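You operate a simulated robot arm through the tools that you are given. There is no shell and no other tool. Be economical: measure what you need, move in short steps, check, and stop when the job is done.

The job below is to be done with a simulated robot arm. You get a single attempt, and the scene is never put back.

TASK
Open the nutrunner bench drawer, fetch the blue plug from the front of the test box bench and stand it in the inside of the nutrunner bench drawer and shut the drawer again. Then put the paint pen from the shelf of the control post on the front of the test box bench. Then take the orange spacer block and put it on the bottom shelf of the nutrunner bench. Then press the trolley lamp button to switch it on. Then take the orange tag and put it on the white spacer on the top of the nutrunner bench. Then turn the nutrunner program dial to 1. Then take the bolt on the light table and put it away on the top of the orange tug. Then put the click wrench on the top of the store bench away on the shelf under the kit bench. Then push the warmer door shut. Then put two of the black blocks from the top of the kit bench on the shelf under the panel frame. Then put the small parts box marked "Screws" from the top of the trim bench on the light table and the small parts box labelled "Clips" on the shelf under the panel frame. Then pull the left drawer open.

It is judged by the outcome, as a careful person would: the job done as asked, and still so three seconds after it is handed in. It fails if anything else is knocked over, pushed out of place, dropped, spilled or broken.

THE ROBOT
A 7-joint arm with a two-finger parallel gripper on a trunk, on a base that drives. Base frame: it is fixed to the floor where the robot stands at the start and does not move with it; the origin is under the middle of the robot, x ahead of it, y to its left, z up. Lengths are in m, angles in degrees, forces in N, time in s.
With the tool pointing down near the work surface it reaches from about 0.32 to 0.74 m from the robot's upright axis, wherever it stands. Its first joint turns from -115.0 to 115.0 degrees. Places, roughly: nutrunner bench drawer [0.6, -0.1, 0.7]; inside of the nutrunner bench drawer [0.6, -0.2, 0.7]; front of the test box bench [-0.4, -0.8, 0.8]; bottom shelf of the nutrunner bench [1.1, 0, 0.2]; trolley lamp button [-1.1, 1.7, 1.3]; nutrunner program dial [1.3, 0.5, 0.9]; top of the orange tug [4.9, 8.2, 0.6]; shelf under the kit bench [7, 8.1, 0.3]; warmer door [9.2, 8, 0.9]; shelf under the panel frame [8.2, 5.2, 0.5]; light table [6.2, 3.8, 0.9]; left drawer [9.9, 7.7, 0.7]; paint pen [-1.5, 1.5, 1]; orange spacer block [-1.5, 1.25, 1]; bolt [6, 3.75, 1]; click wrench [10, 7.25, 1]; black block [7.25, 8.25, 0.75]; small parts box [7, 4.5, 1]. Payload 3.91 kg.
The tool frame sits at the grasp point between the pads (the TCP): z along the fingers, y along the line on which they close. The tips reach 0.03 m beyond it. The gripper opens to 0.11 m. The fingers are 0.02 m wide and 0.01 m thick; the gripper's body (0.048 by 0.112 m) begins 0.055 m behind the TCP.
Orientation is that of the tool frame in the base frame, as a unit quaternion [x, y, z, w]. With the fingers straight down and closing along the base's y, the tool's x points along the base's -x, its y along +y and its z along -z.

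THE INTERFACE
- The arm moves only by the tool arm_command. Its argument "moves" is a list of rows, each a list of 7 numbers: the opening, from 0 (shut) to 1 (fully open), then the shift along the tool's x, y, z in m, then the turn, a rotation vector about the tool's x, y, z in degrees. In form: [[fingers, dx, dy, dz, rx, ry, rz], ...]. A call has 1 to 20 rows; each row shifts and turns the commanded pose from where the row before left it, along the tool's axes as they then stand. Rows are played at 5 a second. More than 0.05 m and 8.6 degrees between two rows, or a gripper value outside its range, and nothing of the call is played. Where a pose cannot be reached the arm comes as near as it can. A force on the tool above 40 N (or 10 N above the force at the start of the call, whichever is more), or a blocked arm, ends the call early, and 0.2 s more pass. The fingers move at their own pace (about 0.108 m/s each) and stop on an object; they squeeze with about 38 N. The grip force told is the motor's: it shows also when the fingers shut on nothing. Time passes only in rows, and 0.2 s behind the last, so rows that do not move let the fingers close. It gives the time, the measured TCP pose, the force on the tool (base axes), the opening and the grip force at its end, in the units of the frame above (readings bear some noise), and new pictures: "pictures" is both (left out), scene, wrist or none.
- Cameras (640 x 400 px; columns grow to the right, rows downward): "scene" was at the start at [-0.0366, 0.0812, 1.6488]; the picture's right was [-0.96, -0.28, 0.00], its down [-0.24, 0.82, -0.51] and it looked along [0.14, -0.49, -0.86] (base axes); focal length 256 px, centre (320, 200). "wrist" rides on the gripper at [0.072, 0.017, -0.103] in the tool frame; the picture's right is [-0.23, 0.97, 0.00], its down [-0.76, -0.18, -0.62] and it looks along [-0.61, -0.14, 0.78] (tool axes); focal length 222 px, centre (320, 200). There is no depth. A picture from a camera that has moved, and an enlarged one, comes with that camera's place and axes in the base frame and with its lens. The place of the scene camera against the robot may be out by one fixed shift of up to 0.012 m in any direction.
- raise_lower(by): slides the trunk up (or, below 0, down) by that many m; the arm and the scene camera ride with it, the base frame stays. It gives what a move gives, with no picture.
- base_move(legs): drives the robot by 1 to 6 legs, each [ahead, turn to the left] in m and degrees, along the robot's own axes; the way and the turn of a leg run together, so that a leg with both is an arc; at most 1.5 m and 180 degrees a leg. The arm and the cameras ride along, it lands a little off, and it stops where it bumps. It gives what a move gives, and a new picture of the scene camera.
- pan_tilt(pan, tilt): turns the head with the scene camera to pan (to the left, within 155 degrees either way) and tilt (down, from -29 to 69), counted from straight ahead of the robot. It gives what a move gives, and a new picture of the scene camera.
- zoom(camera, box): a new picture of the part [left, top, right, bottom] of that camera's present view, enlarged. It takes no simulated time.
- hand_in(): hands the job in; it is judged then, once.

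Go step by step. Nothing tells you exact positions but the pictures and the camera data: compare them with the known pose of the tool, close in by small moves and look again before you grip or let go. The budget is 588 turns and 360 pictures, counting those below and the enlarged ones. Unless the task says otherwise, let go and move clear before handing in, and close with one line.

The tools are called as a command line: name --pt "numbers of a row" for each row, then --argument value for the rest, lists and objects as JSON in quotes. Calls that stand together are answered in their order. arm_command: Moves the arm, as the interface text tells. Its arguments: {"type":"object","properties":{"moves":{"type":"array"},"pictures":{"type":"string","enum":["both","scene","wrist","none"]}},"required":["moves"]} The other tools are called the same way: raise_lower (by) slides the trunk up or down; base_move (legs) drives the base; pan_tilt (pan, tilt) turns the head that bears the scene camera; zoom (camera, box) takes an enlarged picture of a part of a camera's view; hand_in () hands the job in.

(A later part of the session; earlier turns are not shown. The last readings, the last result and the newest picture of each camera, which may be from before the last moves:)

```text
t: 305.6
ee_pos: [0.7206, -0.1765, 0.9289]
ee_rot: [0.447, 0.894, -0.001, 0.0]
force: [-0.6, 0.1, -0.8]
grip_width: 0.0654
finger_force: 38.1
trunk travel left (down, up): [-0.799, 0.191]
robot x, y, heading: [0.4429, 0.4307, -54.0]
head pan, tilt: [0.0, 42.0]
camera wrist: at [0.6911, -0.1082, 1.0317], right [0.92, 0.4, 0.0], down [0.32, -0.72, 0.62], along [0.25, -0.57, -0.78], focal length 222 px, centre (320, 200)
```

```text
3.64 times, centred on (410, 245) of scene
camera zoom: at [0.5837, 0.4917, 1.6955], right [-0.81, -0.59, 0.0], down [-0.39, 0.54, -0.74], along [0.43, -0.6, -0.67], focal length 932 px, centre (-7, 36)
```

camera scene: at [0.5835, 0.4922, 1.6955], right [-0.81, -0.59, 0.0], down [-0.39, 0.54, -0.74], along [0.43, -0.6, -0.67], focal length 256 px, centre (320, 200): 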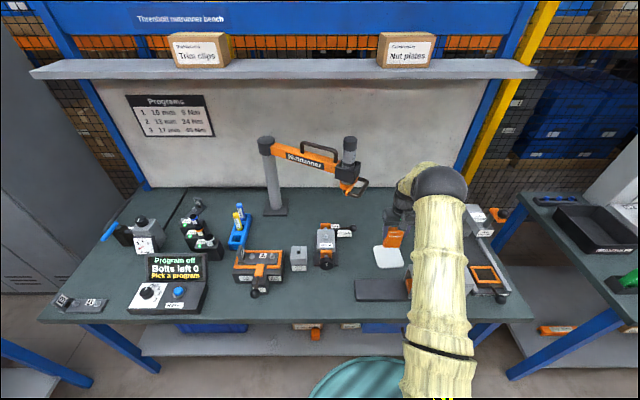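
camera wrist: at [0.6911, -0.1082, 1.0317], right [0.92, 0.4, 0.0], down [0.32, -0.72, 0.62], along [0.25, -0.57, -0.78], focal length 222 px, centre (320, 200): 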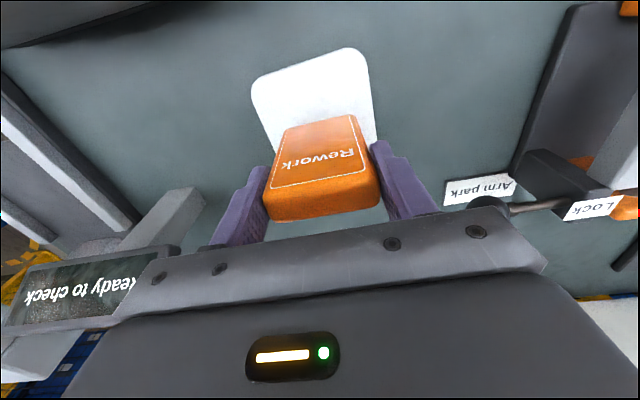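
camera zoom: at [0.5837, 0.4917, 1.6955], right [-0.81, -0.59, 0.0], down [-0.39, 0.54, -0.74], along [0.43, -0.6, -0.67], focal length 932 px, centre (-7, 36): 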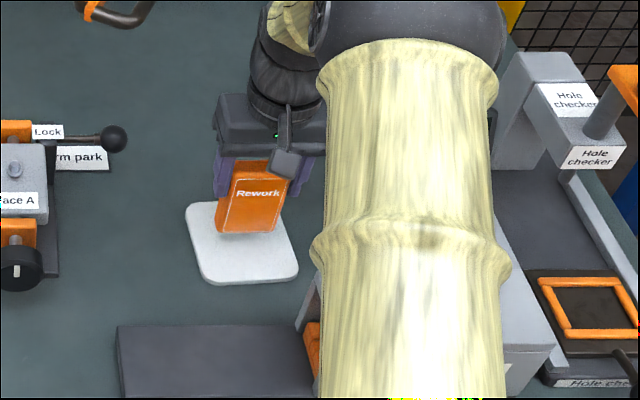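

arm_command --pt "0.2 0 0 0.008 0 0 0" --pt "0.2 0 0 0.008 0 0 0" --pt "0.2 0 0 0 0 0 0" --pictures "none"

arm_command --pt "0.2 0 0 0.006 0 0 0" --pt "0.2 0 0 0 0 0 0" --pictures "none"

```text
t: 306.4
ee_pos: [0.7213, -0.1771, 0.9143]
ee_rot: [0.447, 0.895, -0.001, -0.001]
force: [0.2, 0.1, -0.6]
grip_width: 0.0652
finger_force: 37.5
trunk travel left (down, up): [-0.799, 0.191]
robot x, y, heading: [0.4408, 0.4298, -54.2]
head pan, tilt: [0.0, 42.0]
```

```text
t: 307.0
ee_pos: [0.7231, -0.1765, 0.9077]
ee_rot: [0.446, 0.895, 0.0, 0.0]
force: [0.0, 0.6, -1.3]
grip_width: 0.0658
finger_force: 38.1
trunk travel left (down, up): [-0.799, 0.191]
robot x, y, heading: [0.44, 0.428, -54.3]
head pan, tilt: [0.0, 42.0]
```

arm_command --pt "0.2 0 0 0.006 0 0 0" --pt "0.2 0 0 0 0 0 0" --pictures "none"

arm_command --pt "0.2 0 0 0.005 0 0 0" --pt "0.2 0 0 0 0 0 0" --pictures "none"

arm_command --pt "0.2 0 0 0.004 0 0 0" --pt "0.2 0 0 0 0 0 0" --pictures "wrist"

zoom --camera "scene" --box '[330, 190, 490, 300]'

```text
t: 307.6
ee_pos: [0.721, -0.1758, 0.9016]
ee_rot: [0.448, 0.894, -0.002, 0.0]
force: [0.6, 0.3, 3.6]
grip_width: 0.0654
finger_force: 38.1
trunk travel left (down, up): [-0.799, 0.191]
robot x, y, heading: [0.4412, 0.4273, -54.2]
head pan, tilt: [0.0, 42.0]
```

```text
t: 308.2
ee_pos: [0.7206, -0.1761, 0.9027]
ee_rot: [0.448, 0.894, -0.004, 0.003]
force: [-0.7, 2.0, 34.3]
grip_width: 0.0654
finger_force: 37.8
trunk travel left (down, up): [-0.799, 0.191]
robot x, y, heading: [0.4394, 0.4292, -54.0]
head pan, tilt: [0.0, 42.0]
```

```text
t: 308.8
ee_pos: [0.721, -0.1763, 0.8987]
ee_rot: [0.447, 0.895, -0.004, 0.003]
force: [3.1, -0.7, 38.8]
grip_width: 0.0655
finger_force: 38.3
trunk travel left (down, up): [-0.799, 0.191]
robot x, y, heading: [0.4426, 0.427, -54.0]
head pan, tilt: [0.0, 42.0]
camera wrist: at [0.6911, -0.1068, 1.0012], right [0.92, 0.4, 0.0], down [0.31, -0.71, 0.63], along [0.25, -0.58, -0.78], focal length 222 px, centre (320, 200)
```

wrist: 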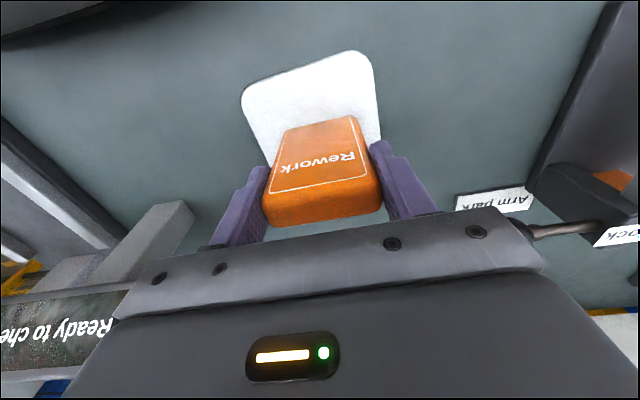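

```text
3.64 times, centred on (410, 245) of scene
camera zoom: at [0.5818, 0.4965, 1.6956], right [-0.81, -0.59, 0.0], down [-0.39, 0.54, -0.74], along [0.44, -0.6, -0.67], focal length 932 px, centre (-7, 36)
```

zoom: 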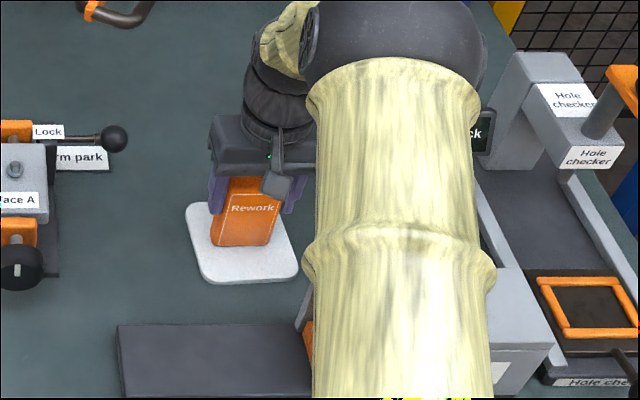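

arm_command --pt "0.2 0 0 -0.004 0 0 0" --pt "0.2 0 0 -0.004 0 0 0" --pt "0.2 0 0 0 0 0 0" --pictures "none"

arm_command --pt "0.65 0 0 0 0 0 0" --pt "0.72 0 0 0 0 0 0" --pt "0.72 0 0 0 0 0 0" --pictures "wrist"

```text
t: 309.6
ee_pos: [0.7205, -0.1747, 0.8986]
ee_rot: [0.448, 0.894, 0.002, -0.002]
force: [0.4, -0.6, -1.0]
grip_width: 0.0657
finger_force: 38.2
trunk travel left (down, up): [-0.799, 0.191]
robot x, y, heading: [0.439, 0.4291, -54.3]
head pan, tilt: [0.0, 42.0]
```

```text
t: 310.4
ee_pos: [0.7212, -0.1776, 0.9008]
ee_rot: [0.447, 0.894, -0.001, -0.001]
force: [-0.1, 0.1, -0.1]
grip_width: 0.0791
finger_force: 0.2
trunk travel left (down, up): [-0.799, 0.191]
robot x, y, heading: [0.4414, 0.4301, -54.1]
head pan, tilt: [0.0, 42.0]
camera wrist: at [0.6922, -0.1081, 1.0048], right [0.92, 0.4, 0.0], down [0.32, -0.72, 0.62], along [0.25, -0.57, -0.78], focal length 222 px, centre (320, 200)
```

wrist: 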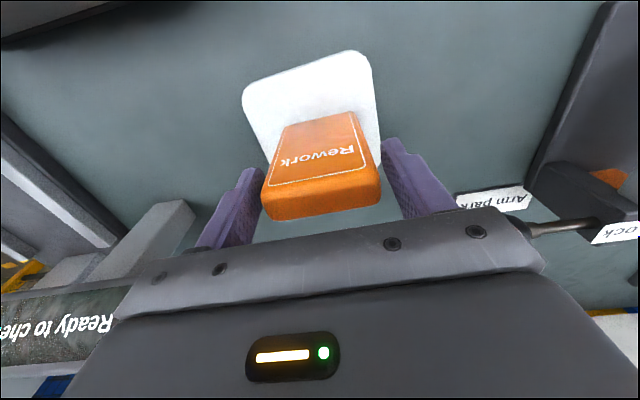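

arm_command --pt "0.72 0 0 -0.02 0 0 0" --pt "0.72 0 0 -0.03 0 0 0" --pt "0.72 0 0 -0.04 0 0 0" --pt "0.72 0 0 -0.05 0 0 0" --pt "0.72 0 0 -0.05 0 0 0"

zoom --camera "scene" --box '[330, 190, 490, 300]'

```text
t: 311.6
ee_pos: [0.7184, -0.1762, 1.0902]
ee_rot: [0.447, 0.894, 0.0, -0.001]
force: [0.4, 0.0, -0.1]
grip_width: 0.0793
finger_force: 0.1
trunk travel left (down, up): [-0.799, 0.191]
robot x, y, heading: [0.4412, 0.4283, -54.3]
head pan, tilt: [0.0, 42.0]
camera scene: at [0.5831, 0.4933, 1.6954], right [-0.81, -0.59, 0.0], down [-0.39, 0.54, -0.74], along [0.44, -0.6, -0.67], focal length 256 px, centre (320, 200)
camera wrist: at [0.6893, -0.1088, 1.1948], right [0.92, 0.4, 0.0], down [0.32, -0.72, 0.62], along [0.25, -0.57, -0.78], focal length 222 px, centre (320, 200)
```

scene: 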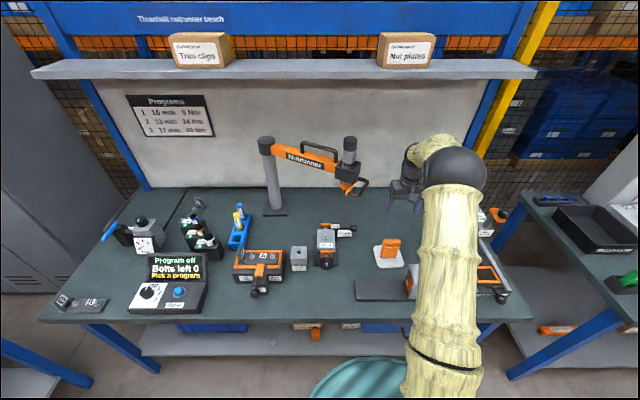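
wrist: 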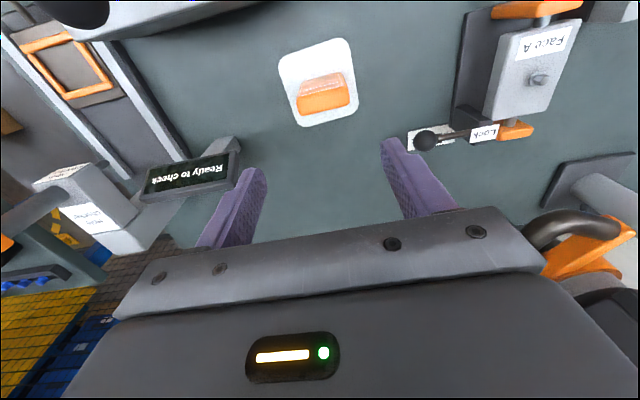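

```text
3.64 times, centred on (410, 245) of scene
camera zoom: at [0.5831, 0.4933, 1.6954], right [-0.81, -0.59, 0.0], down [-0.39, 0.54, -0.74], along [0.44, -0.6, -0.67], focal length 932 px, centre (-7, 36)
```

zoom: 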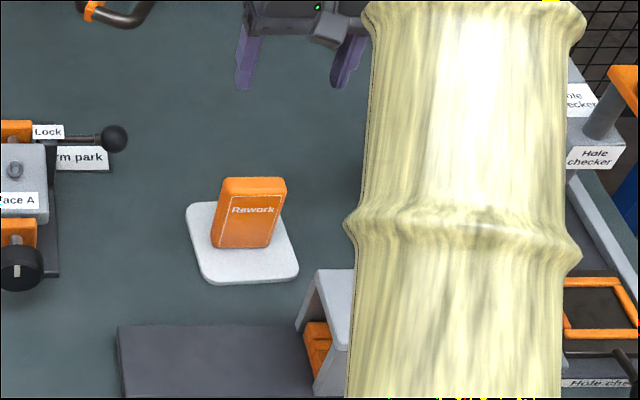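

base_move --legs '[[-0.4, 0], [0, 90], [0.741, 0], [0, -90]]'

arm_command --pt "0.5 0 0.04 0 0 0 0" --pt "0.5 0 0.04 0 0 0 0" --pt "0.5 0 0.04 0 0 0 0" --pictures "scene"

zoom --camera "scene" --box '[240, 130, 420, 242]'

```text
t: 325.3
ee_pos: [1.0853, 0.5967, 1.0897]
ee_rot: [0.434, 0.901, -0.001, -0.001]
force: [0.2, -0.4, 0.2]
grip_width: 0.0793
finger_force: 0.0
trunk travel left (down, up): [-0.799, 0.191]
robot x, y, heading: [0.7917, 1.1967, -52.5]
head pan, tilt: [0.0, 42.0]
camera scene: at [0.9293, 1.2637, 1.6955], right [-0.79, -0.61, 0.0], down [-0.41, 0.53, -0.74], along [0.45, -0.59, -0.67], focal length 256 px, centre (320, 200)
```

scene: 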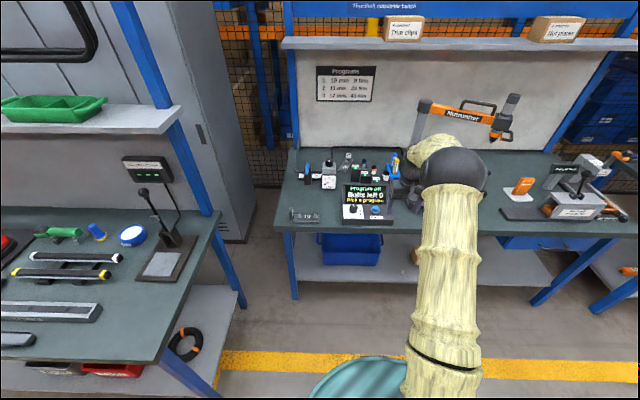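

```text
t: 326.1
ee_pos: [1.1845, 0.6748, 1.09]
ee_rot: [0.434, 0.901, -0.001, -0.001]
force: [1.4, 0.1, -0.1]
grip_width: 0.0549
finger_force: 0.0
trunk travel left (down, up): [-0.799, 0.191]
robot x, y, heading: [0.7922, 1.1934, -52.4]
head pan, tilt: [0.0, 42.0]
camera scene: at [0.931, 1.265, 1.6953], right [-0.79, -0.61, 0.0], down [-0.41, 0.53, -0.74], along [0.45, -0.59, -0.67], focal length 256 px, centre (320, 200)
```

scene: 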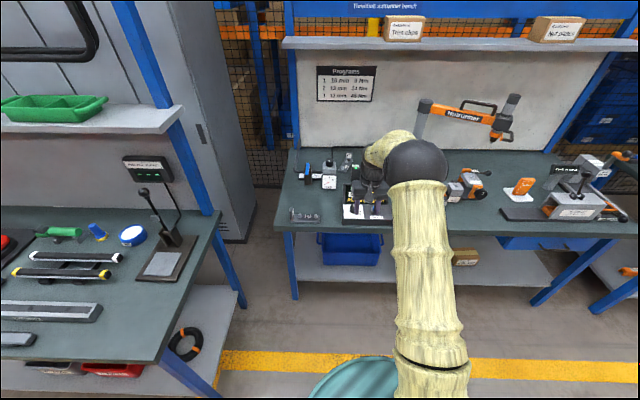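

```text
3.56 times, centred on (330, 186) of scene
camera zoom: at [0.931, 1.265, 1.6953], right [-0.79, -0.61, 0.0], down [-0.41, 0.53, -0.74], along [0.45, -0.59, -0.67], focal length 912 px, centre (284, 250)
```

zoom: 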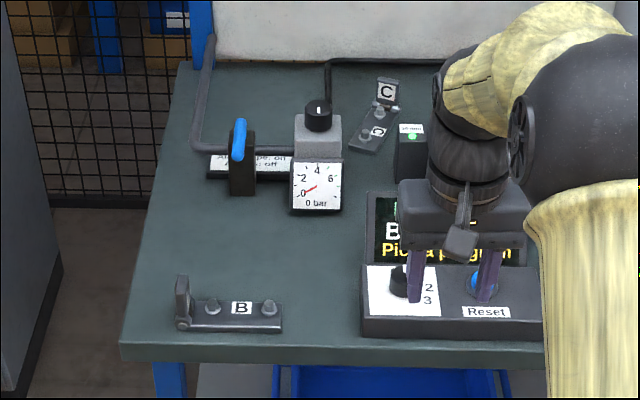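

base_move --legs '[[0.15, -1.8]]'

arm_command --pt "0.5 0 0 0.04 0 0 0" --pt "0.5 0 0 0 0 0 0" --pictures "wrist"

zoom --camera "wrist" --box '[220, 40, 460, 190]'

```text
t: 327.5
ee_pos: [1.253, 0.5444, 1.0897]
ee_rot: [0.447, 0.894, 0.0, -0.001]
force: [0.3, -0.9, -0.7]
grip_width: 0.0551
finger_force: 0.1
trunk travel left (down, up): [-0.799, 0.191]
robot x, y, heading: [0.8787, 1.0804, -54.5]
head pan, tilt: [0.0, 42.0]
camera scene: at [1.0195, 1.1411, 1.6954], right [-0.81, -0.58, 0.0], down [-0.39, 0.54, -0.74], along [0.43, -0.6, -0.67], focal length 256 px, centre (320, 200)
```

scene: 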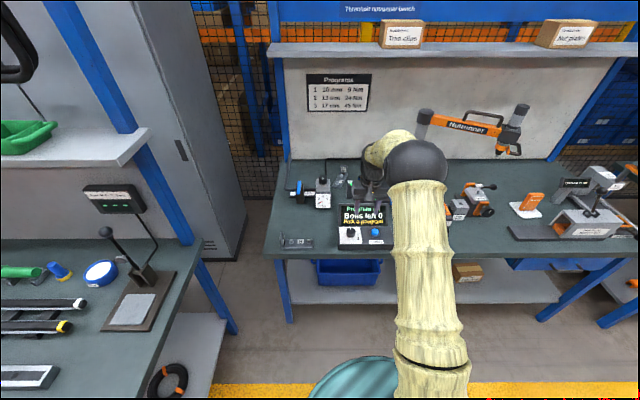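

```text
t: 328.1
ee_pos: [1.2528, 0.5449, 1.05]
ee_rot: [0.447, 0.894, 0.0, 0.0]
force: [-0.3, 0.9, 0.4]
grip_width: 0.0546
finger_force: 0.1
trunk travel left (down, up): [-0.799, 0.191]
robot x, y, heading: [0.8712, 1.0783, -54.3]
head pan, tilt: [0.0, 42.0]
camera wrist: at [1.2231, 0.6138, 1.1532], right [0.92, 0.4, 0.0], down [0.31, -0.72, 0.62], along [0.25, -0.57, -0.78], focal length 222 px, centre (320, 200)
```

wrist: 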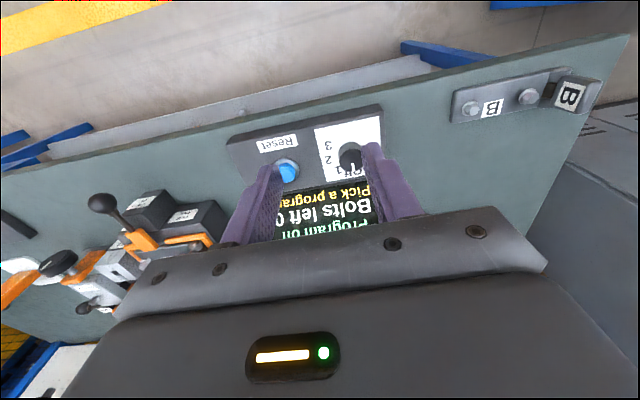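

```text
2.67 times, centred on (340, 115) of wrist
camera zoom: at [1.2231, 0.6138, 1.1532], right [0.92, 0.4, 0.0], down [0.31, -0.72, 0.62], along [0.25, -0.57, -0.78], focal length 592 px, centre (267, 427)
```

zoom: 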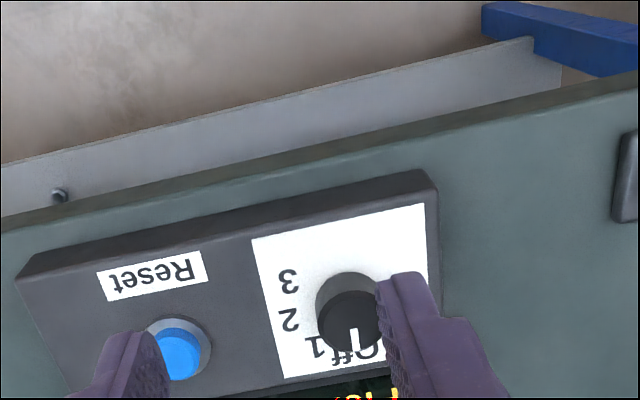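

arm_command --pt "0.55 -0.026 0.01 0.0 0 0 -7" --pt "0.55 -0.026 0.0 0.01 0 0 -7" --pt "0.55 -0.026 0.0 0.02 0 0 -6" --pt "0.55 0 0.0 0.02 0 0 0" --pt "0.55 0 0 0 0 0 0"

zoom --camera "wrist" --box '[220, 60, 460, 210]'

zoom --camera "scene" --box '[280, 160, 440, 272]'

```text
t: 329.3
ee_pos: [1.3131, 0.493, 1.0014]
ee_rot: [0.286, 0.958, 0.0, 0.0]
force: [-0.2, -0.7, 0.1]
grip_width: 0.0604
finger_force: 0.1
trunk travel left (down, up): [-0.799, 0.191]
robot x, y, heading: [0.8776, 1.0785, -54.6]
head pan, tilt: [0.0, 42.0]
camera scene: at [1.0186, 1.1429, 1.6955], right [-0.81, -0.58, 0.0], down [-0.39, 0.54, -0.74], along [0.43, -0.6, -0.67], focal length 256 px, centre (320, 200)
camera wrist: at [1.2629, 0.5484, 1.1041], right [0.72, 0.69, 0.0], down [0.54, -0.56, 0.62], along [0.43, -0.45, -0.78], focal length 222 px, centre (320, 200)
```

scene: 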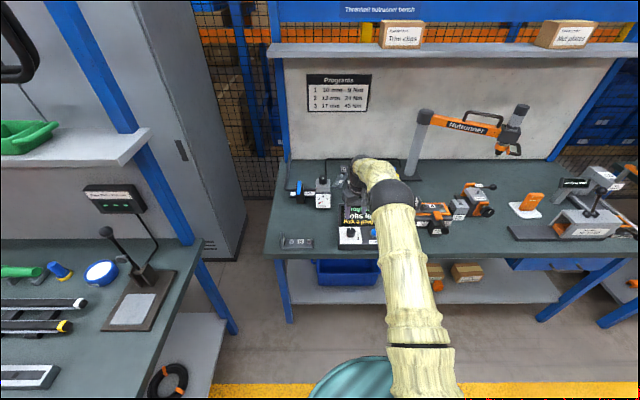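
wrist: 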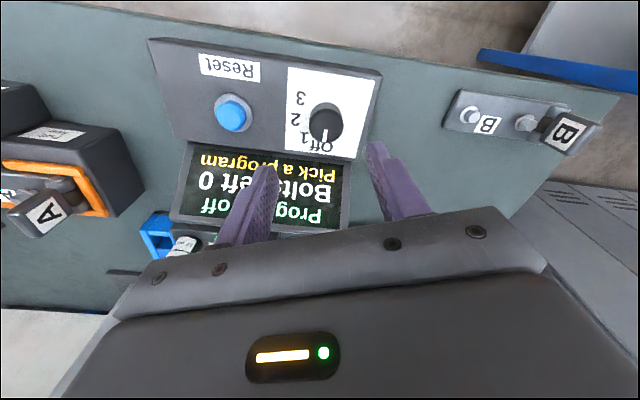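

```text
2.67 times, centred on (340, 135) of wrist
camera zoom: at [1.2629, 0.5484, 1.1041], right [0.72, 0.69, 0.0], down [0.54, -0.56, 0.62], along [0.43, -0.45, -0.78], focal length 592 px, centre (267, 373)
```

zoom: 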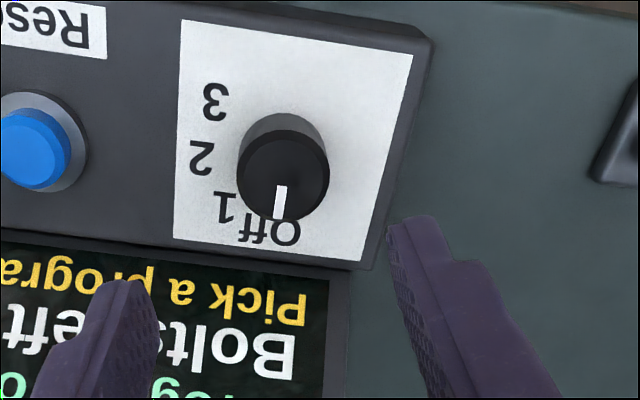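

```text
3.57 times, centred on (360, 216) of scene
camera zoom: at [1.0186, 1.1429, 1.6955], right [-0.81, -0.58, 0.0], down [-0.39, 0.54, -0.74], along [0.43, -0.6, -0.67], focal length 916 px, centre (177, 143)
```

zoom: 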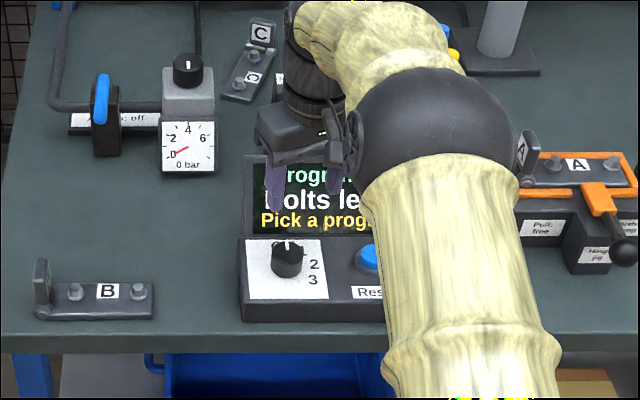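

arm_command --pt "0.55 -0.0112 0.0055 0.03 0 0 0" --pt "0.55 0 0.0 0.04 0 0 0" --pt "0.55 0 0 0.025 0 0 0" --pt "0.55 0 0 0 0 0 0" --pictures "wrist"

zoom --camera "scene" --box '[300, 180, 420, 264]'

```text
t: 330.3
ee_pos: [1.3264, 0.4964, 0.9054]
ee_rot: [0.286, 0.958, -0.002, 0.0]
force: [0.0, -0.5, 0.5]
grip_width: 0.0604
finger_force: 0.0
trunk travel left (down, up): [-0.799, 0.191]
robot x, y, heading: [0.8794, 1.0818, -54.5]
head pan, tilt: [0.0, 42.0]
camera wrist: at [1.2749, 0.5509, 1.0089], right [0.72, 0.69, 0.0], down [0.54, -0.56, 0.62], along [0.43, -0.45, -0.78], focal length 222 px, centre (320, 200)
```

wrist: 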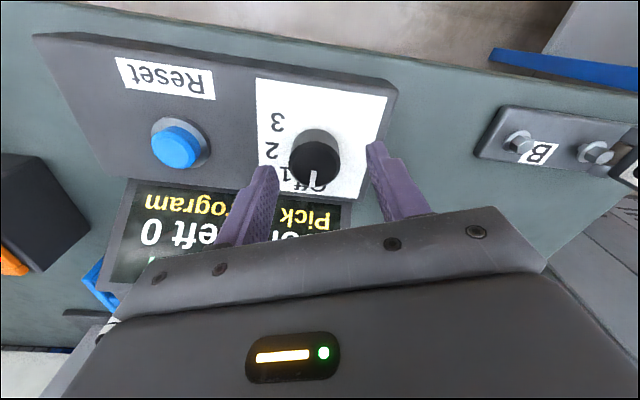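

```text
4.76 times, centred on (360, 222) of scene
camera zoom: at [1.0182, 1.1432, 1.6955], right [-0.81, -0.58, 0.0], down [-0.39, 0.54, -0.74], along [0.43, -0.6, -0.67], focal length 1221 px, centre (130, 95)
```

zoom: 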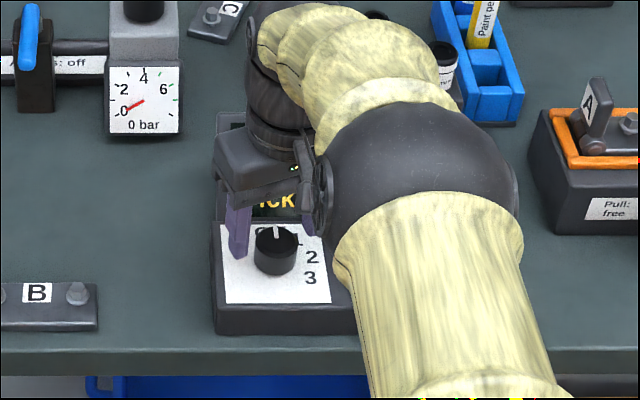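

arm_command --pt "0.55 -0.0054 -0.0053 0.015 0 0 0" --pt "0.55 0 0 0.015 0 0 0" --pt "0.55 0 0 0 0 0 0" --pictures "wrist"

zoom --camera "scene" --box '[300, 180, 420, 264]'

```text
t: 331.1
ee_pos: [1.3261, 0.4882, 0.8771]
ee_rot: [0.286, 0.958, -0.001, -0.001]
force: [-0.7, 0.6, -0.1]
grip_width: 0.0605
finger_force: 0.2
trunk travel left (down, up): [-0.799, 0.191]
robot x, y, heading: [0.8758, 1.0788, -54.3]
head pan, tilt: [0.0, 42.0]
camera wrist: at [1.2761, 0.5422, 0.9803], right [0.72, 0.69, 0.0], down [0.54, -0.56, 0.62], along [0.43, -0.45, -0.78], focal length 222 px, centre (320, 200)
```

wrist: 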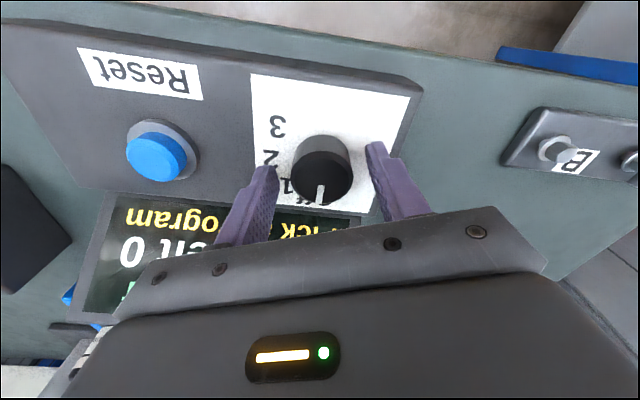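

```text
4.76 times, centred on (360, 222) of scene
camera zoom: at [1.0184, 1.143, 1.6955], right [-0.81, -0.58, 0.0], down [-0.39, 0.54, -0.74], along [0.43, -0.6, -0.67], focal length 1221 px, centre (130, 95)
```

zoom: 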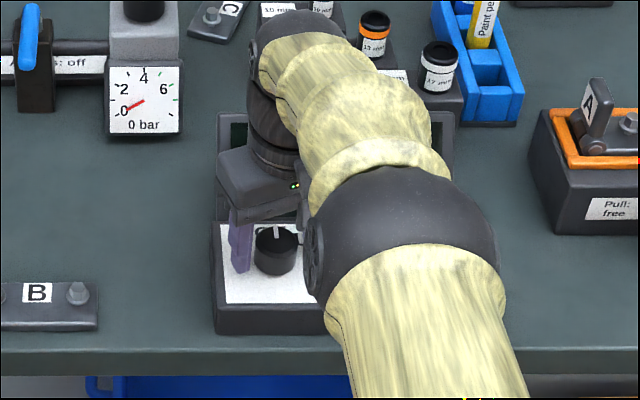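

arm_command --pt "0.55 -0.002 0.002 0.004 0 0 0" --pt "0.3 0 0 0 0 0 0" --pt "0.1 0 0 0 0 0 0" --pt "0.1 0 0 0 0 0 0" --pictures "wrist"

```text
t: 332.1
ee_pos: [1.3304, 0.488, 0.8707]
ee_rot: [0.285, 0.958, 0.0, -0.001]
force: [-1.3, -1.0, -3.9]
grip_width: 0.0378
finger_force: 44.9
trunk travel left (down, up): [-0.799, 0.191]
robot x, y, heading: [0.8791, 1.0785, -54.5]
head pan, tilt: [0.0, 42.0]
camera wrist: at [1.2789, 0.5419, 0.9746], right [0.72, 0.69, 0.0], down [0.54, -0.57, 0.62], along [0.43, -0.45, -0.78], focal length 222 px, centre (320, 200)
```

wrist: 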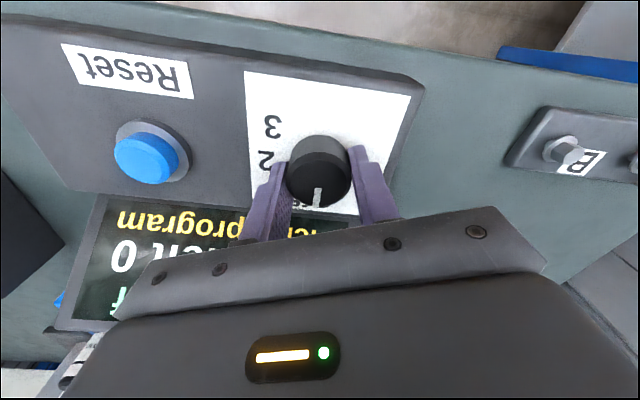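

Knob gripped. I turn it clockwise in small steps toward 1.

arm_command --pt "0.1 0 0 0 0 0 6" --pt "0.1 0 0 0 0 0 6" --pt "0.1 0 0 0 0 0 6" --pt "0.1 0 0 0 0 0 6" --pt "0.1 0 0 0 0 0 6" --pt "0.1 0 0 0 0 0 0"

zoom --camera "scene" --box '[300, 180, 420, 264]'

```text
t: 333.5
ee_pos: [1.3293, 0.4863, 0.8703]
ee_rot: [0.525, 0.851, 0.0, -0.001]
force: [-14.1, 0.2, -2.2]
grip_width: 0.0377
finger_force: 45.0
trunk travel left (down, up): [-0.799, 0.191]
robot x, y, heading: [0.8754, 1.0803, -54.3]
head pan, tilt: [0.0, 42.0]
camera scene: at [1.0164, 1.1426, 1.6957], right [-0.81, -0.58, 0.0], down [-0.39, 0.54, -0.74], along [0.43, -0.6, -0.67], focal length 256 px, centre (320, 200)
camera wrist: at [1.3118, 0.5593, 0.9746], right [0.97, 0.23, 0.0], down [0.18, -0.76, 0.62], along [0.14, -0.61, -0.78], focal length 222 px, centre (320, 200)
```

scene: 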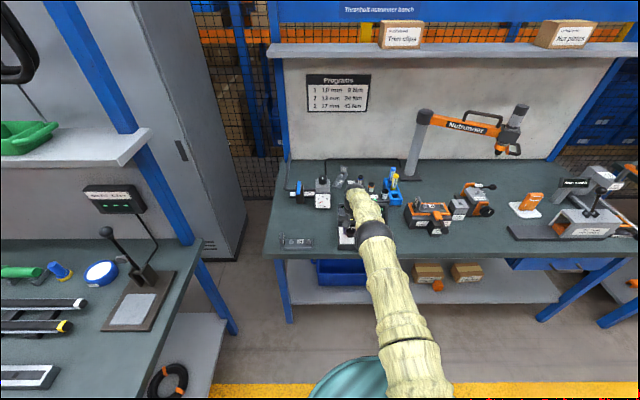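
wrist: 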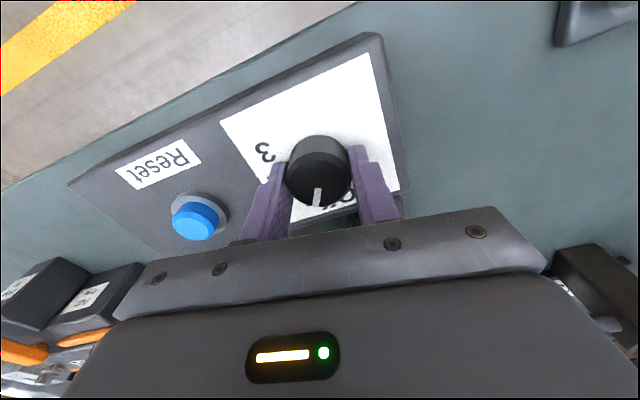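

```text
4.76 times, centred on (360, 222) of scene
camera zoom: at [1.0164, 1.1426, 1.6957], right [-0.81, -0.58, 0.0], down [-0.39, 0.54, -0.74], along [0.43, -0.6, -0.67], focal length 1221 px, centre (130, 95)
```

zoom: 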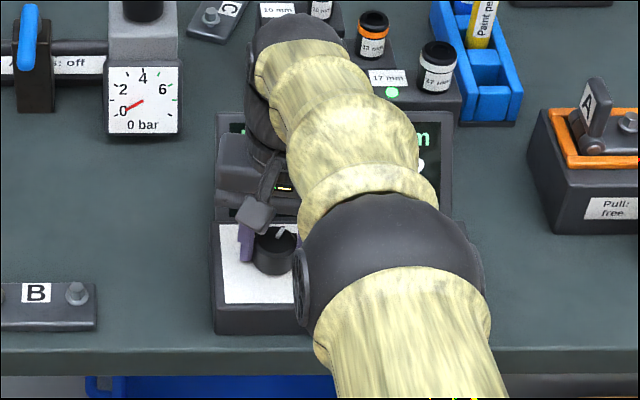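

arm_command --pt "0.1 0 0 0 0 0 6" --pt "0.1 0 0 0 0 0 0" --pictures "wrist"

pan_tilt --pan -2 --tilt 36

```text
t: 334.1
ee_pos: [1.3288, 0.4862, 0.8701]
ee_rot: [0.568, 0.823, -0.001, 0.0]
force: [-20.3, 2.1, -3.4]
grip_width: 0.0379
finger_force: 44.9
trunk travel left (down, up): [-0.799, 0.191]
robot x, y, heading: [0.8722, 1.0809, -54.5]
head pan, tilt: [0.0, 42.0]
camera wrist: at [1.3192, 0.5606, 0.9746], right [0.99, 0.13, 0.0], down [0.1, -0.78, 0.62], along [0.08, -0.62, -0.78], focal length 222 px, centre (320, 200)
```

wrist: 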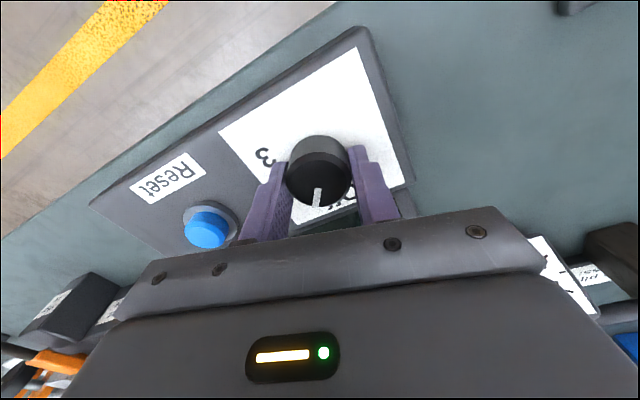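

```text
t: 334.7
ee_pos: [1.3287, 0.4873, 0.8703]
ee_rot: [0.568, 0.823, 0.0, -0.001]
force: [-23.7, 3.7, -5.9]
grip_width: 0.0378
finger_force: 44.5
trunk travel left (down, up): [-0.799, 0.191]
robot x, y, heading: [0.8743, 1.0806, -54.1]
head pan, tilt: [-2.0, 36.0]
camera scene: at [1.0152, 1.1378, 1.7046], right [-0.83, -0.55, 0.0], down [-0.32, 0.49, -0.81], along [0.45, -0.67, -0.59], focal length 256 px, centre (320, 200)
```

scene: 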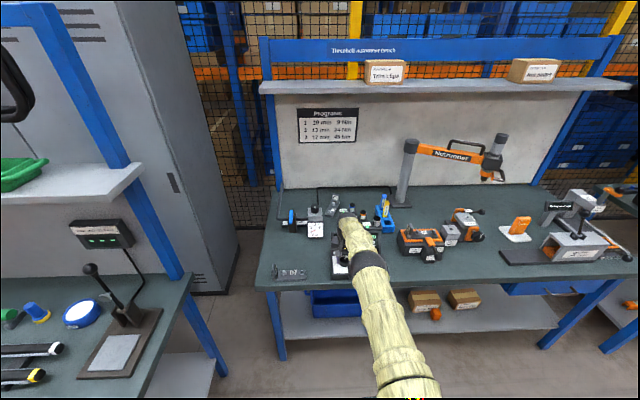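

arm_command --pt "0.5 0 0 0 0 0 0" --pt "0.5 0 0 0 0 0 0" --pt "0.5 0 0 -0.03 0 0 0" --pt "0.5 0 0 -0.04 0 0 0" --pt "0.5 0.03 0 -0.03 0 0 0" --pt "0.5 0.03 0 -0.03 0 0 0"

zoom --camera "wrist" --box '[200, 0, 440, 150]'

zoom --camera "scene" --box '[290, 190, 410, 290]'

```text
t: 336.1
ee_pos: [1.3088, 0.5442, 1.0005]
ee_rot: [0.568, 0.823, -0.001, 0.0]
force: [0.6, -0.3, 0.1]
grip_width: 0.0551
finger_force: 0.1
trunk travel left (down, up): [-0.799, 0.191]
robot x, y, heading: [0.8791, 1.082, -54.0]
head pan, tilt: [-2.0, 36.0]
camera scene: at [1.0177, 1.1391, 1.7044], right [-0.83, -0.55, 0.0], down [-0.33, 0.49, -0.81], along [0.45, -0.67, -0.59], focal length 256 px, centre (320, 200)
camera wrist: at [1.2998, 0.618, 1.1041], right [0.99, 0.13, 0.0], down [0.11, -0.77, 0.62], along [0.08, -0.62, -0.78], focal length 222 px, centre (320, 200)
```

scene: 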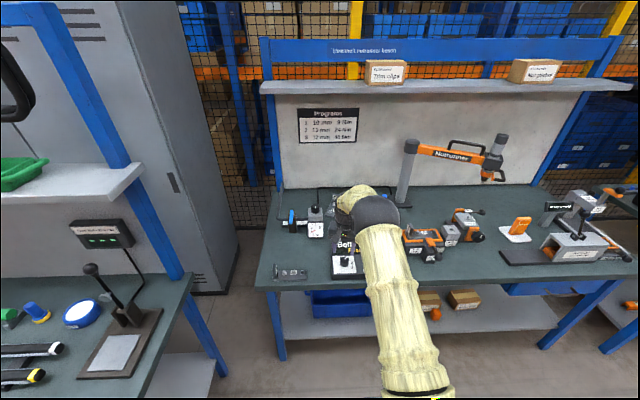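
wrist: 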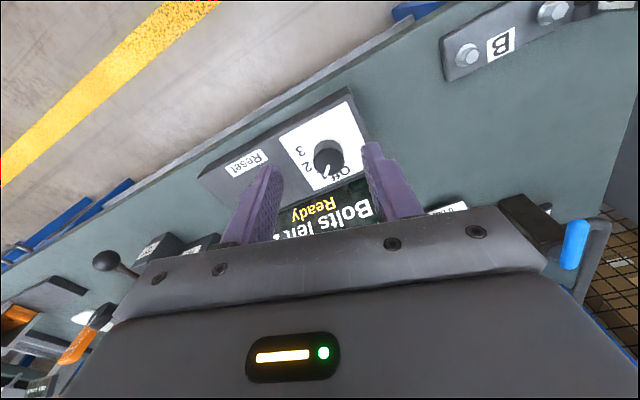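

```text
2.67 times, centred on (320, 75) of wrist
camera zoom: at [1.2998, 0.618, 1.1041], right [0.99, 0.13, 0.0], down [0.11, -0.77, 0.62], along [0.08, -0.62, -0.78], focal length 592 px, centre (320, 533)
```

zoom: 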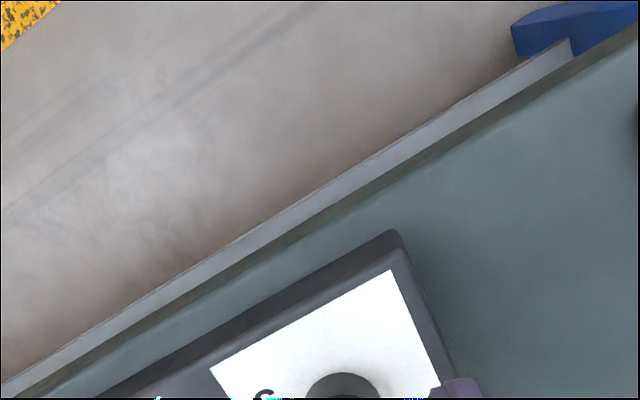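

```text
4.00 times, centred on (350, 240) of scene
camera zoom: at [1.0177, 1.1391, 1.7044], right [-0.83, -0.55, 0.0], down [-0.33, 0.49, -0.81], along [0.45, -0.67, -0.59], focal length 1026 px, centre (200, 40)
```

zoom: 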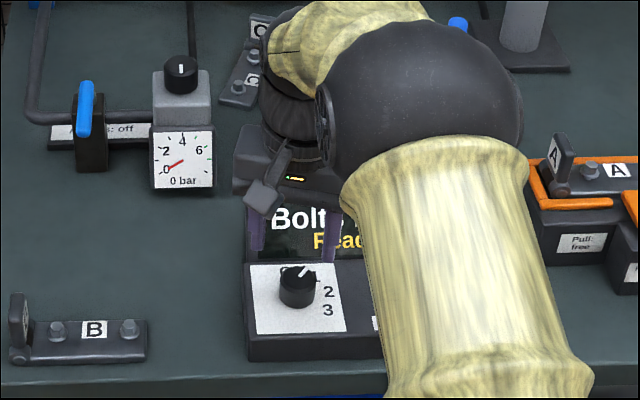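

Screen now says "Ready"; I back away to read the program number.

base_move --legs '[[-0.35, 0]]'

zoom --camera "scene" --box '[280, 130, 420, 230]'

```text
t: 338.4
ee_pos: [1.1059, 0.8198, 1.0005]
ee_rot: [0.571, 0.821, -0.001, 0.0]
force: [0.2, -0.2, 0.4]
grip_width: 0.0548
finger_force: 0.3
trunk travel left (down, up): [-0.799, 0.191]
robot x, y, heading: [0.6761, 1.3576, -54.7]
head pan, tilt: [-2.0, 36.0]
camera scene: at [0.8186, 1.4178, 1.7045], right [-0.84, -0.55, 0.0], down [-0.32, 0.49, -0.81], along [0.44, -0.68, -0.59], focal length 256 px, centre (320, 200)
```

scene: 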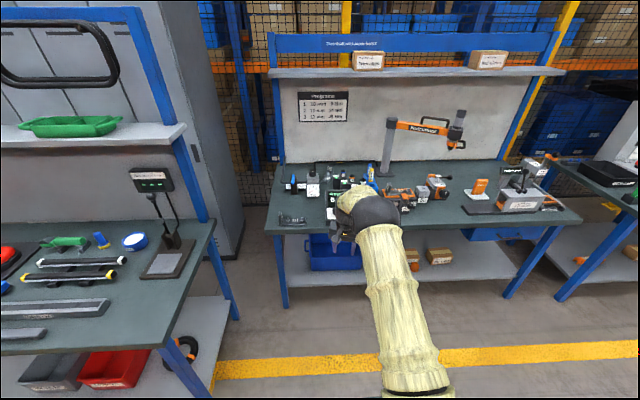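

```text
4.00 times, centred on (350, 180) of scene
camera zoom: at [0.8186, 1.4178, 1.7045], right [-0.84, -0.55, 0.0], down [-0.32, 0.49, -0.81], along [0.44, -0.68, -0.59], focal length 1026 px, centre (200, 280)
```

zoom: 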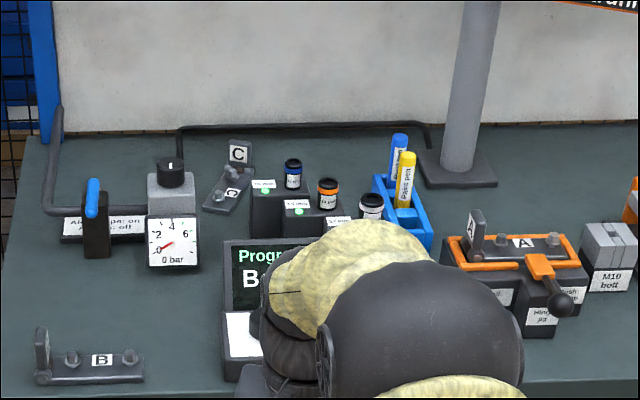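

arm_command --pt "0.5 0 -0.045 0 0 0 -6" --pt "0.5 0 -0.045 0 0 0 -6" --pt "0.5 0 -0.045 -0.01 0 0 -5" --pt "0.5 0 -0.045 -0.02 0 0 0" --pt "0.5 0.02 -0.04 -0.02 0 0 0" --pictures "none"

zoom --camera "scene" --box '[280, 130, 420, 230]'

```text
t: 339.6
ee_pos: [0.9043, 0.7248, 1.0505]
ee_rot: [0.444, 0.896, 0.0, 0.0]
force: [0.6, 0.1, 0.3]
grip_width: 0.055
finger_force: 0.0
trunk travel left (down, up): [-0.799, 0.191]
robot x, y, heading: [0.6742, 1.3585, -54.4]
head pan, tilt: [-2.0, 36.0]
```

```text
4.00 times, centred on (350, 180) of scene
camera zoom: at [0.8172, 1.4179, 1.7046], right [-0.84, -0.55, 0.0], down [-0.32, 0.49, -0.81], along [0.44, -0.68, -0.59], focal length 1026 px, centre (200, 280)
```

zoom: 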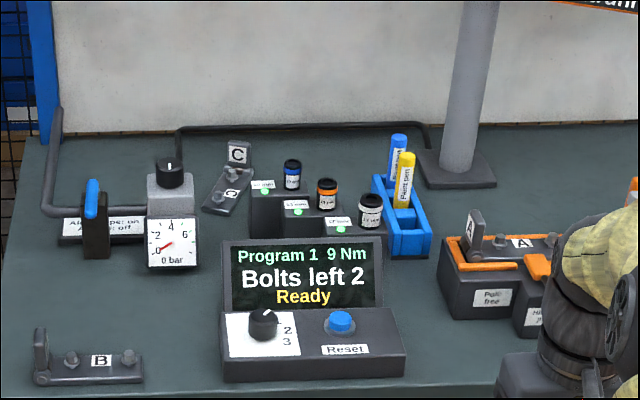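

Program 1 is set. Next I look along the aisle for the light table.

pan_tilt --pan 85 --tilt 10

pan_tilt --pan 125 --tilt 20

```text
t: 341.2
ee_pos: [0.9074, 0.7239, 1.0498]
ee_rot: [0.444, 0.896, -0.001, 0.0]
force: [0.0, -0.9, 0.0]
grip_width: 0.0551
finger_force: 0.2
trunk travel left (down, up): [-0.799, 0.191]
robot x, y, heading: [0.676, 1.3598, -54.6]
head pan, tilt: [85.0, 10.0]
camera scene: at [0.8514, 1.5372, 1.7461], right [0.5, -0.86, 0.0], down [-0.15, -0.09, -0.98], along [0.85, 0.5, -0.17], focal length 256 px, centre (320, 200)
```

scene: 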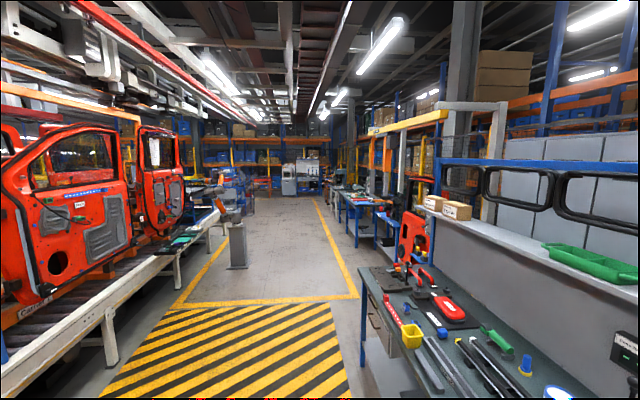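

```text
t: 342.3
ee_pos: [0.9075, 0.7244, 1.0491]
ee_rot: [0.444, 0.896, -0.001, -0.001]
force: [0.0, -1.1, -0.3]
grip_width: 0.0549
finger_force: 0.0
trunk travel left (down, up): [-0.799, 0.191]
robot x, y, heading: [0.6778, 1.3635, -54.7]
head pan, tilt: [125.0, 20.0]
camera scene: at [0.8026, 1.578, 1.7299], right [0.94, -0.34, 0.0], down [-0.12, -0.32, -0.94], along [0.32, 0.88, -0.34], focal length 256 px, centre (320, 200)
```

scene: 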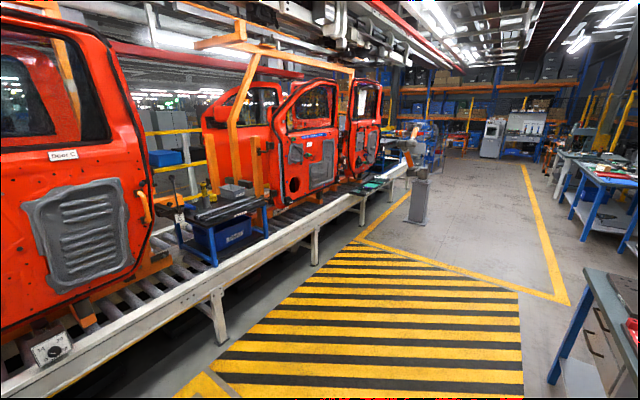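

arm_command --pt "0.5 0.04 0.03 -0.01 0 0 0" --pt "0.5 0.04 0.03 -0.01 0 0 0" --pt "0.5 0.04 0.03 -0.01 0 0 0" --pt "0.5 0.04 0.03 -0.01 0 0 0" --pictures "none"

base_move --legs '[[0, 98.7], [1.5, 0], [0, -6], [1.5, 0]]'

pan_tilt --pan 0 --tilt 20

```text
refused: row 1 steps farther than a row can; nothing moved
```

```text
t: 361.1
ee_pos: [3.6181, 3.4417, 1.0498]
ee_rot: [-0.323, 0.946, 0.0, 0.001]
force: [0.5, 0.7, 0.2]
grip_width: 0.055
finger_force: 0.0
trunk travel left (down, up): [-0.799, 0.191]
robot x, y, heading: [2.9869, 3.2065, 35.7]
head pan, tilt: [125.0, 20.0]
camera scene: at [2.7632, 3.3201, 1.7299], right [0.33, 0.94, 0.0], down [0.32, -0.11, -0.94], along [-0.89, 0.31, -0.34], focal length 256 px, centre (320, 200)
```

scene: 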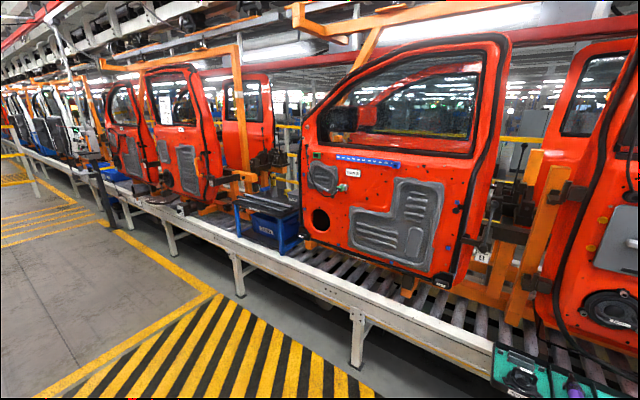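

```text
t: 363.2
ee_pos: [3.6189, 3.4424, 1.0498]
ee_rot: [-0.323, 0.946, -0.002, 0.0]
force: [-0.3, -0.2, 0.0]
grip_width: 0.0549
finger_force: 0.1
trunk travel left (down, up): [-0.799, 0.191]
robot x, y, heading: [2.9847, 3.2074, 35.9]
head pan, tilt: [0.0, 20.0]
camera scene: at [2.9263, 3.3437, 1.7298], right [0.59, -0.81, 0.0], down [-0.28, -0.2, -0.94], along [0.76, 0.55, -0.34], focal length 256 px, centre (320, 200)
```

scene: 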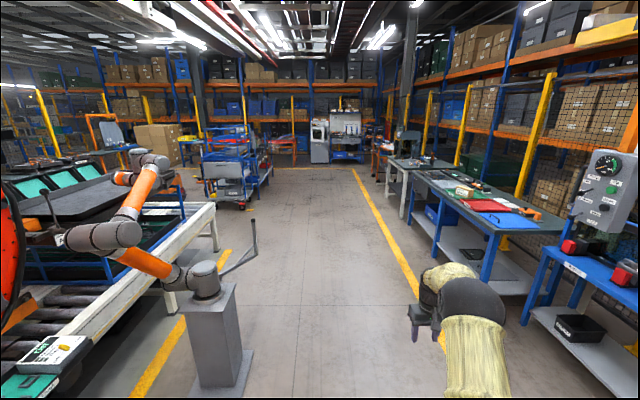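

zoom --camera "scene" --box '[360, 120, 600, 270]'

zoom --camera "scene" --box '[180, 90, 420, 240]'

```text
2.67 times, centred on (480, 195) of scene
camera zoom: at [2.9263, 3.3437, 1.7298], right [0.59, -0.81, 0.0], down [-0.28, -0.2, -0.94], along [0.76, 0.55, -0.34], focal length 684 px, centre (-107, 213)
```

zoom: 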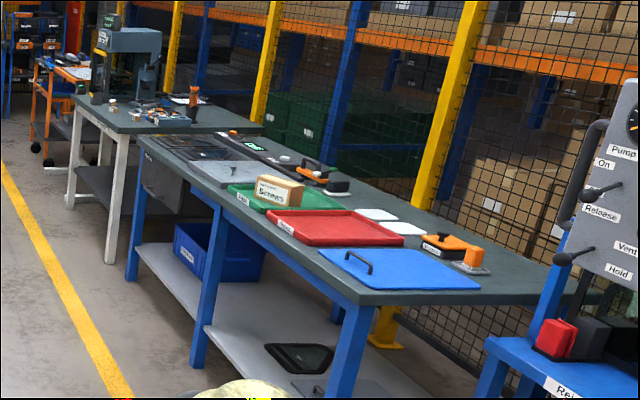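

```text
2.67 times, centred on (300, 165) of scene
camera zoom: at [2.9263, 3.3437, 1.7298], right [0.59, -0.81, 0.0], down [-0.28, -0.2, -0.94], along [0.76, 0.55, -0.34], focal length 684 px, centre (373, 293)
```

zoom: 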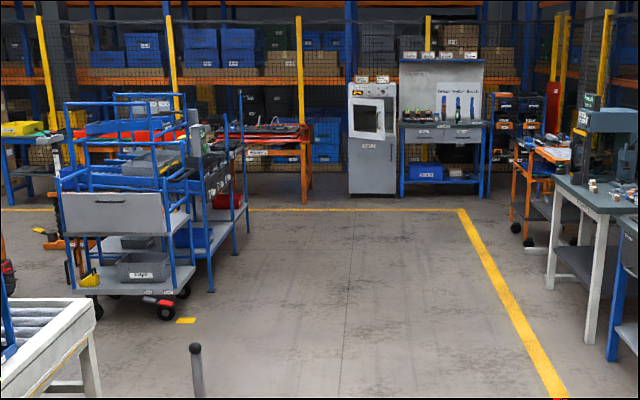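

base_move --legs '[[1.4, -0.3], [1.3, 0], [0, -90]]'

pan_tilt --pan 0 --tilt 38

```text
t: 380.5
ee_pos: [5.474, 4.2189, 1.0493]
ee_rot: [0.442, 0.897, 0.0, 0.0]
force: [-0.6, 1.3, -0.1]
grip_width: 0.055
finger_force: 0.2
trunk travel left (down, up): [-0.799, 0.191]
robot x, y, heading: [5.2397, 4.8527, -54.4]
head pan, tilt: [0.0, 20.0]
camera scene: at [5.3889, 4.9096, 1.7299], right [-0.81, -0.58, 0.0], down [-0.2, 0.28, -0.94], along [0.55, -0.77, -0.34], focal length 256 px, centre (320, 200)
```

scene: 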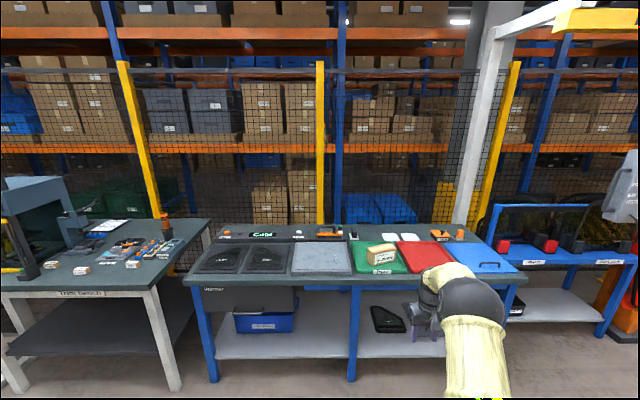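

```text
t: 381.4
ee_pos: [5.4735, 4.2188, 1.0488]
ee_rot: [0.441, 0.897, -0.001, -0.001]
force: [-0.7, -0.7, 0.2]
grip_width: 0.0549
finger_force: 0.1
trunk travel left (down, up): [-0.799, 0.191]
robot x, y, heading: [5.244, 4.8556, -54.3]
head pan, tilt: [0.0, 38.0]
camera scene: at [5.3851, 4.9153, 1.7015], right [-0.81, -0.58, 0.0], down [-0.36, 0.5, -0.79], along [0.46, -0.64, -0.62], focal length 256 px, centre (320, 200)
```

scene: 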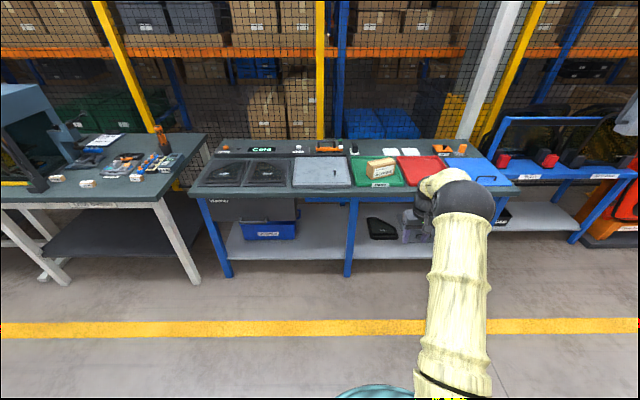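

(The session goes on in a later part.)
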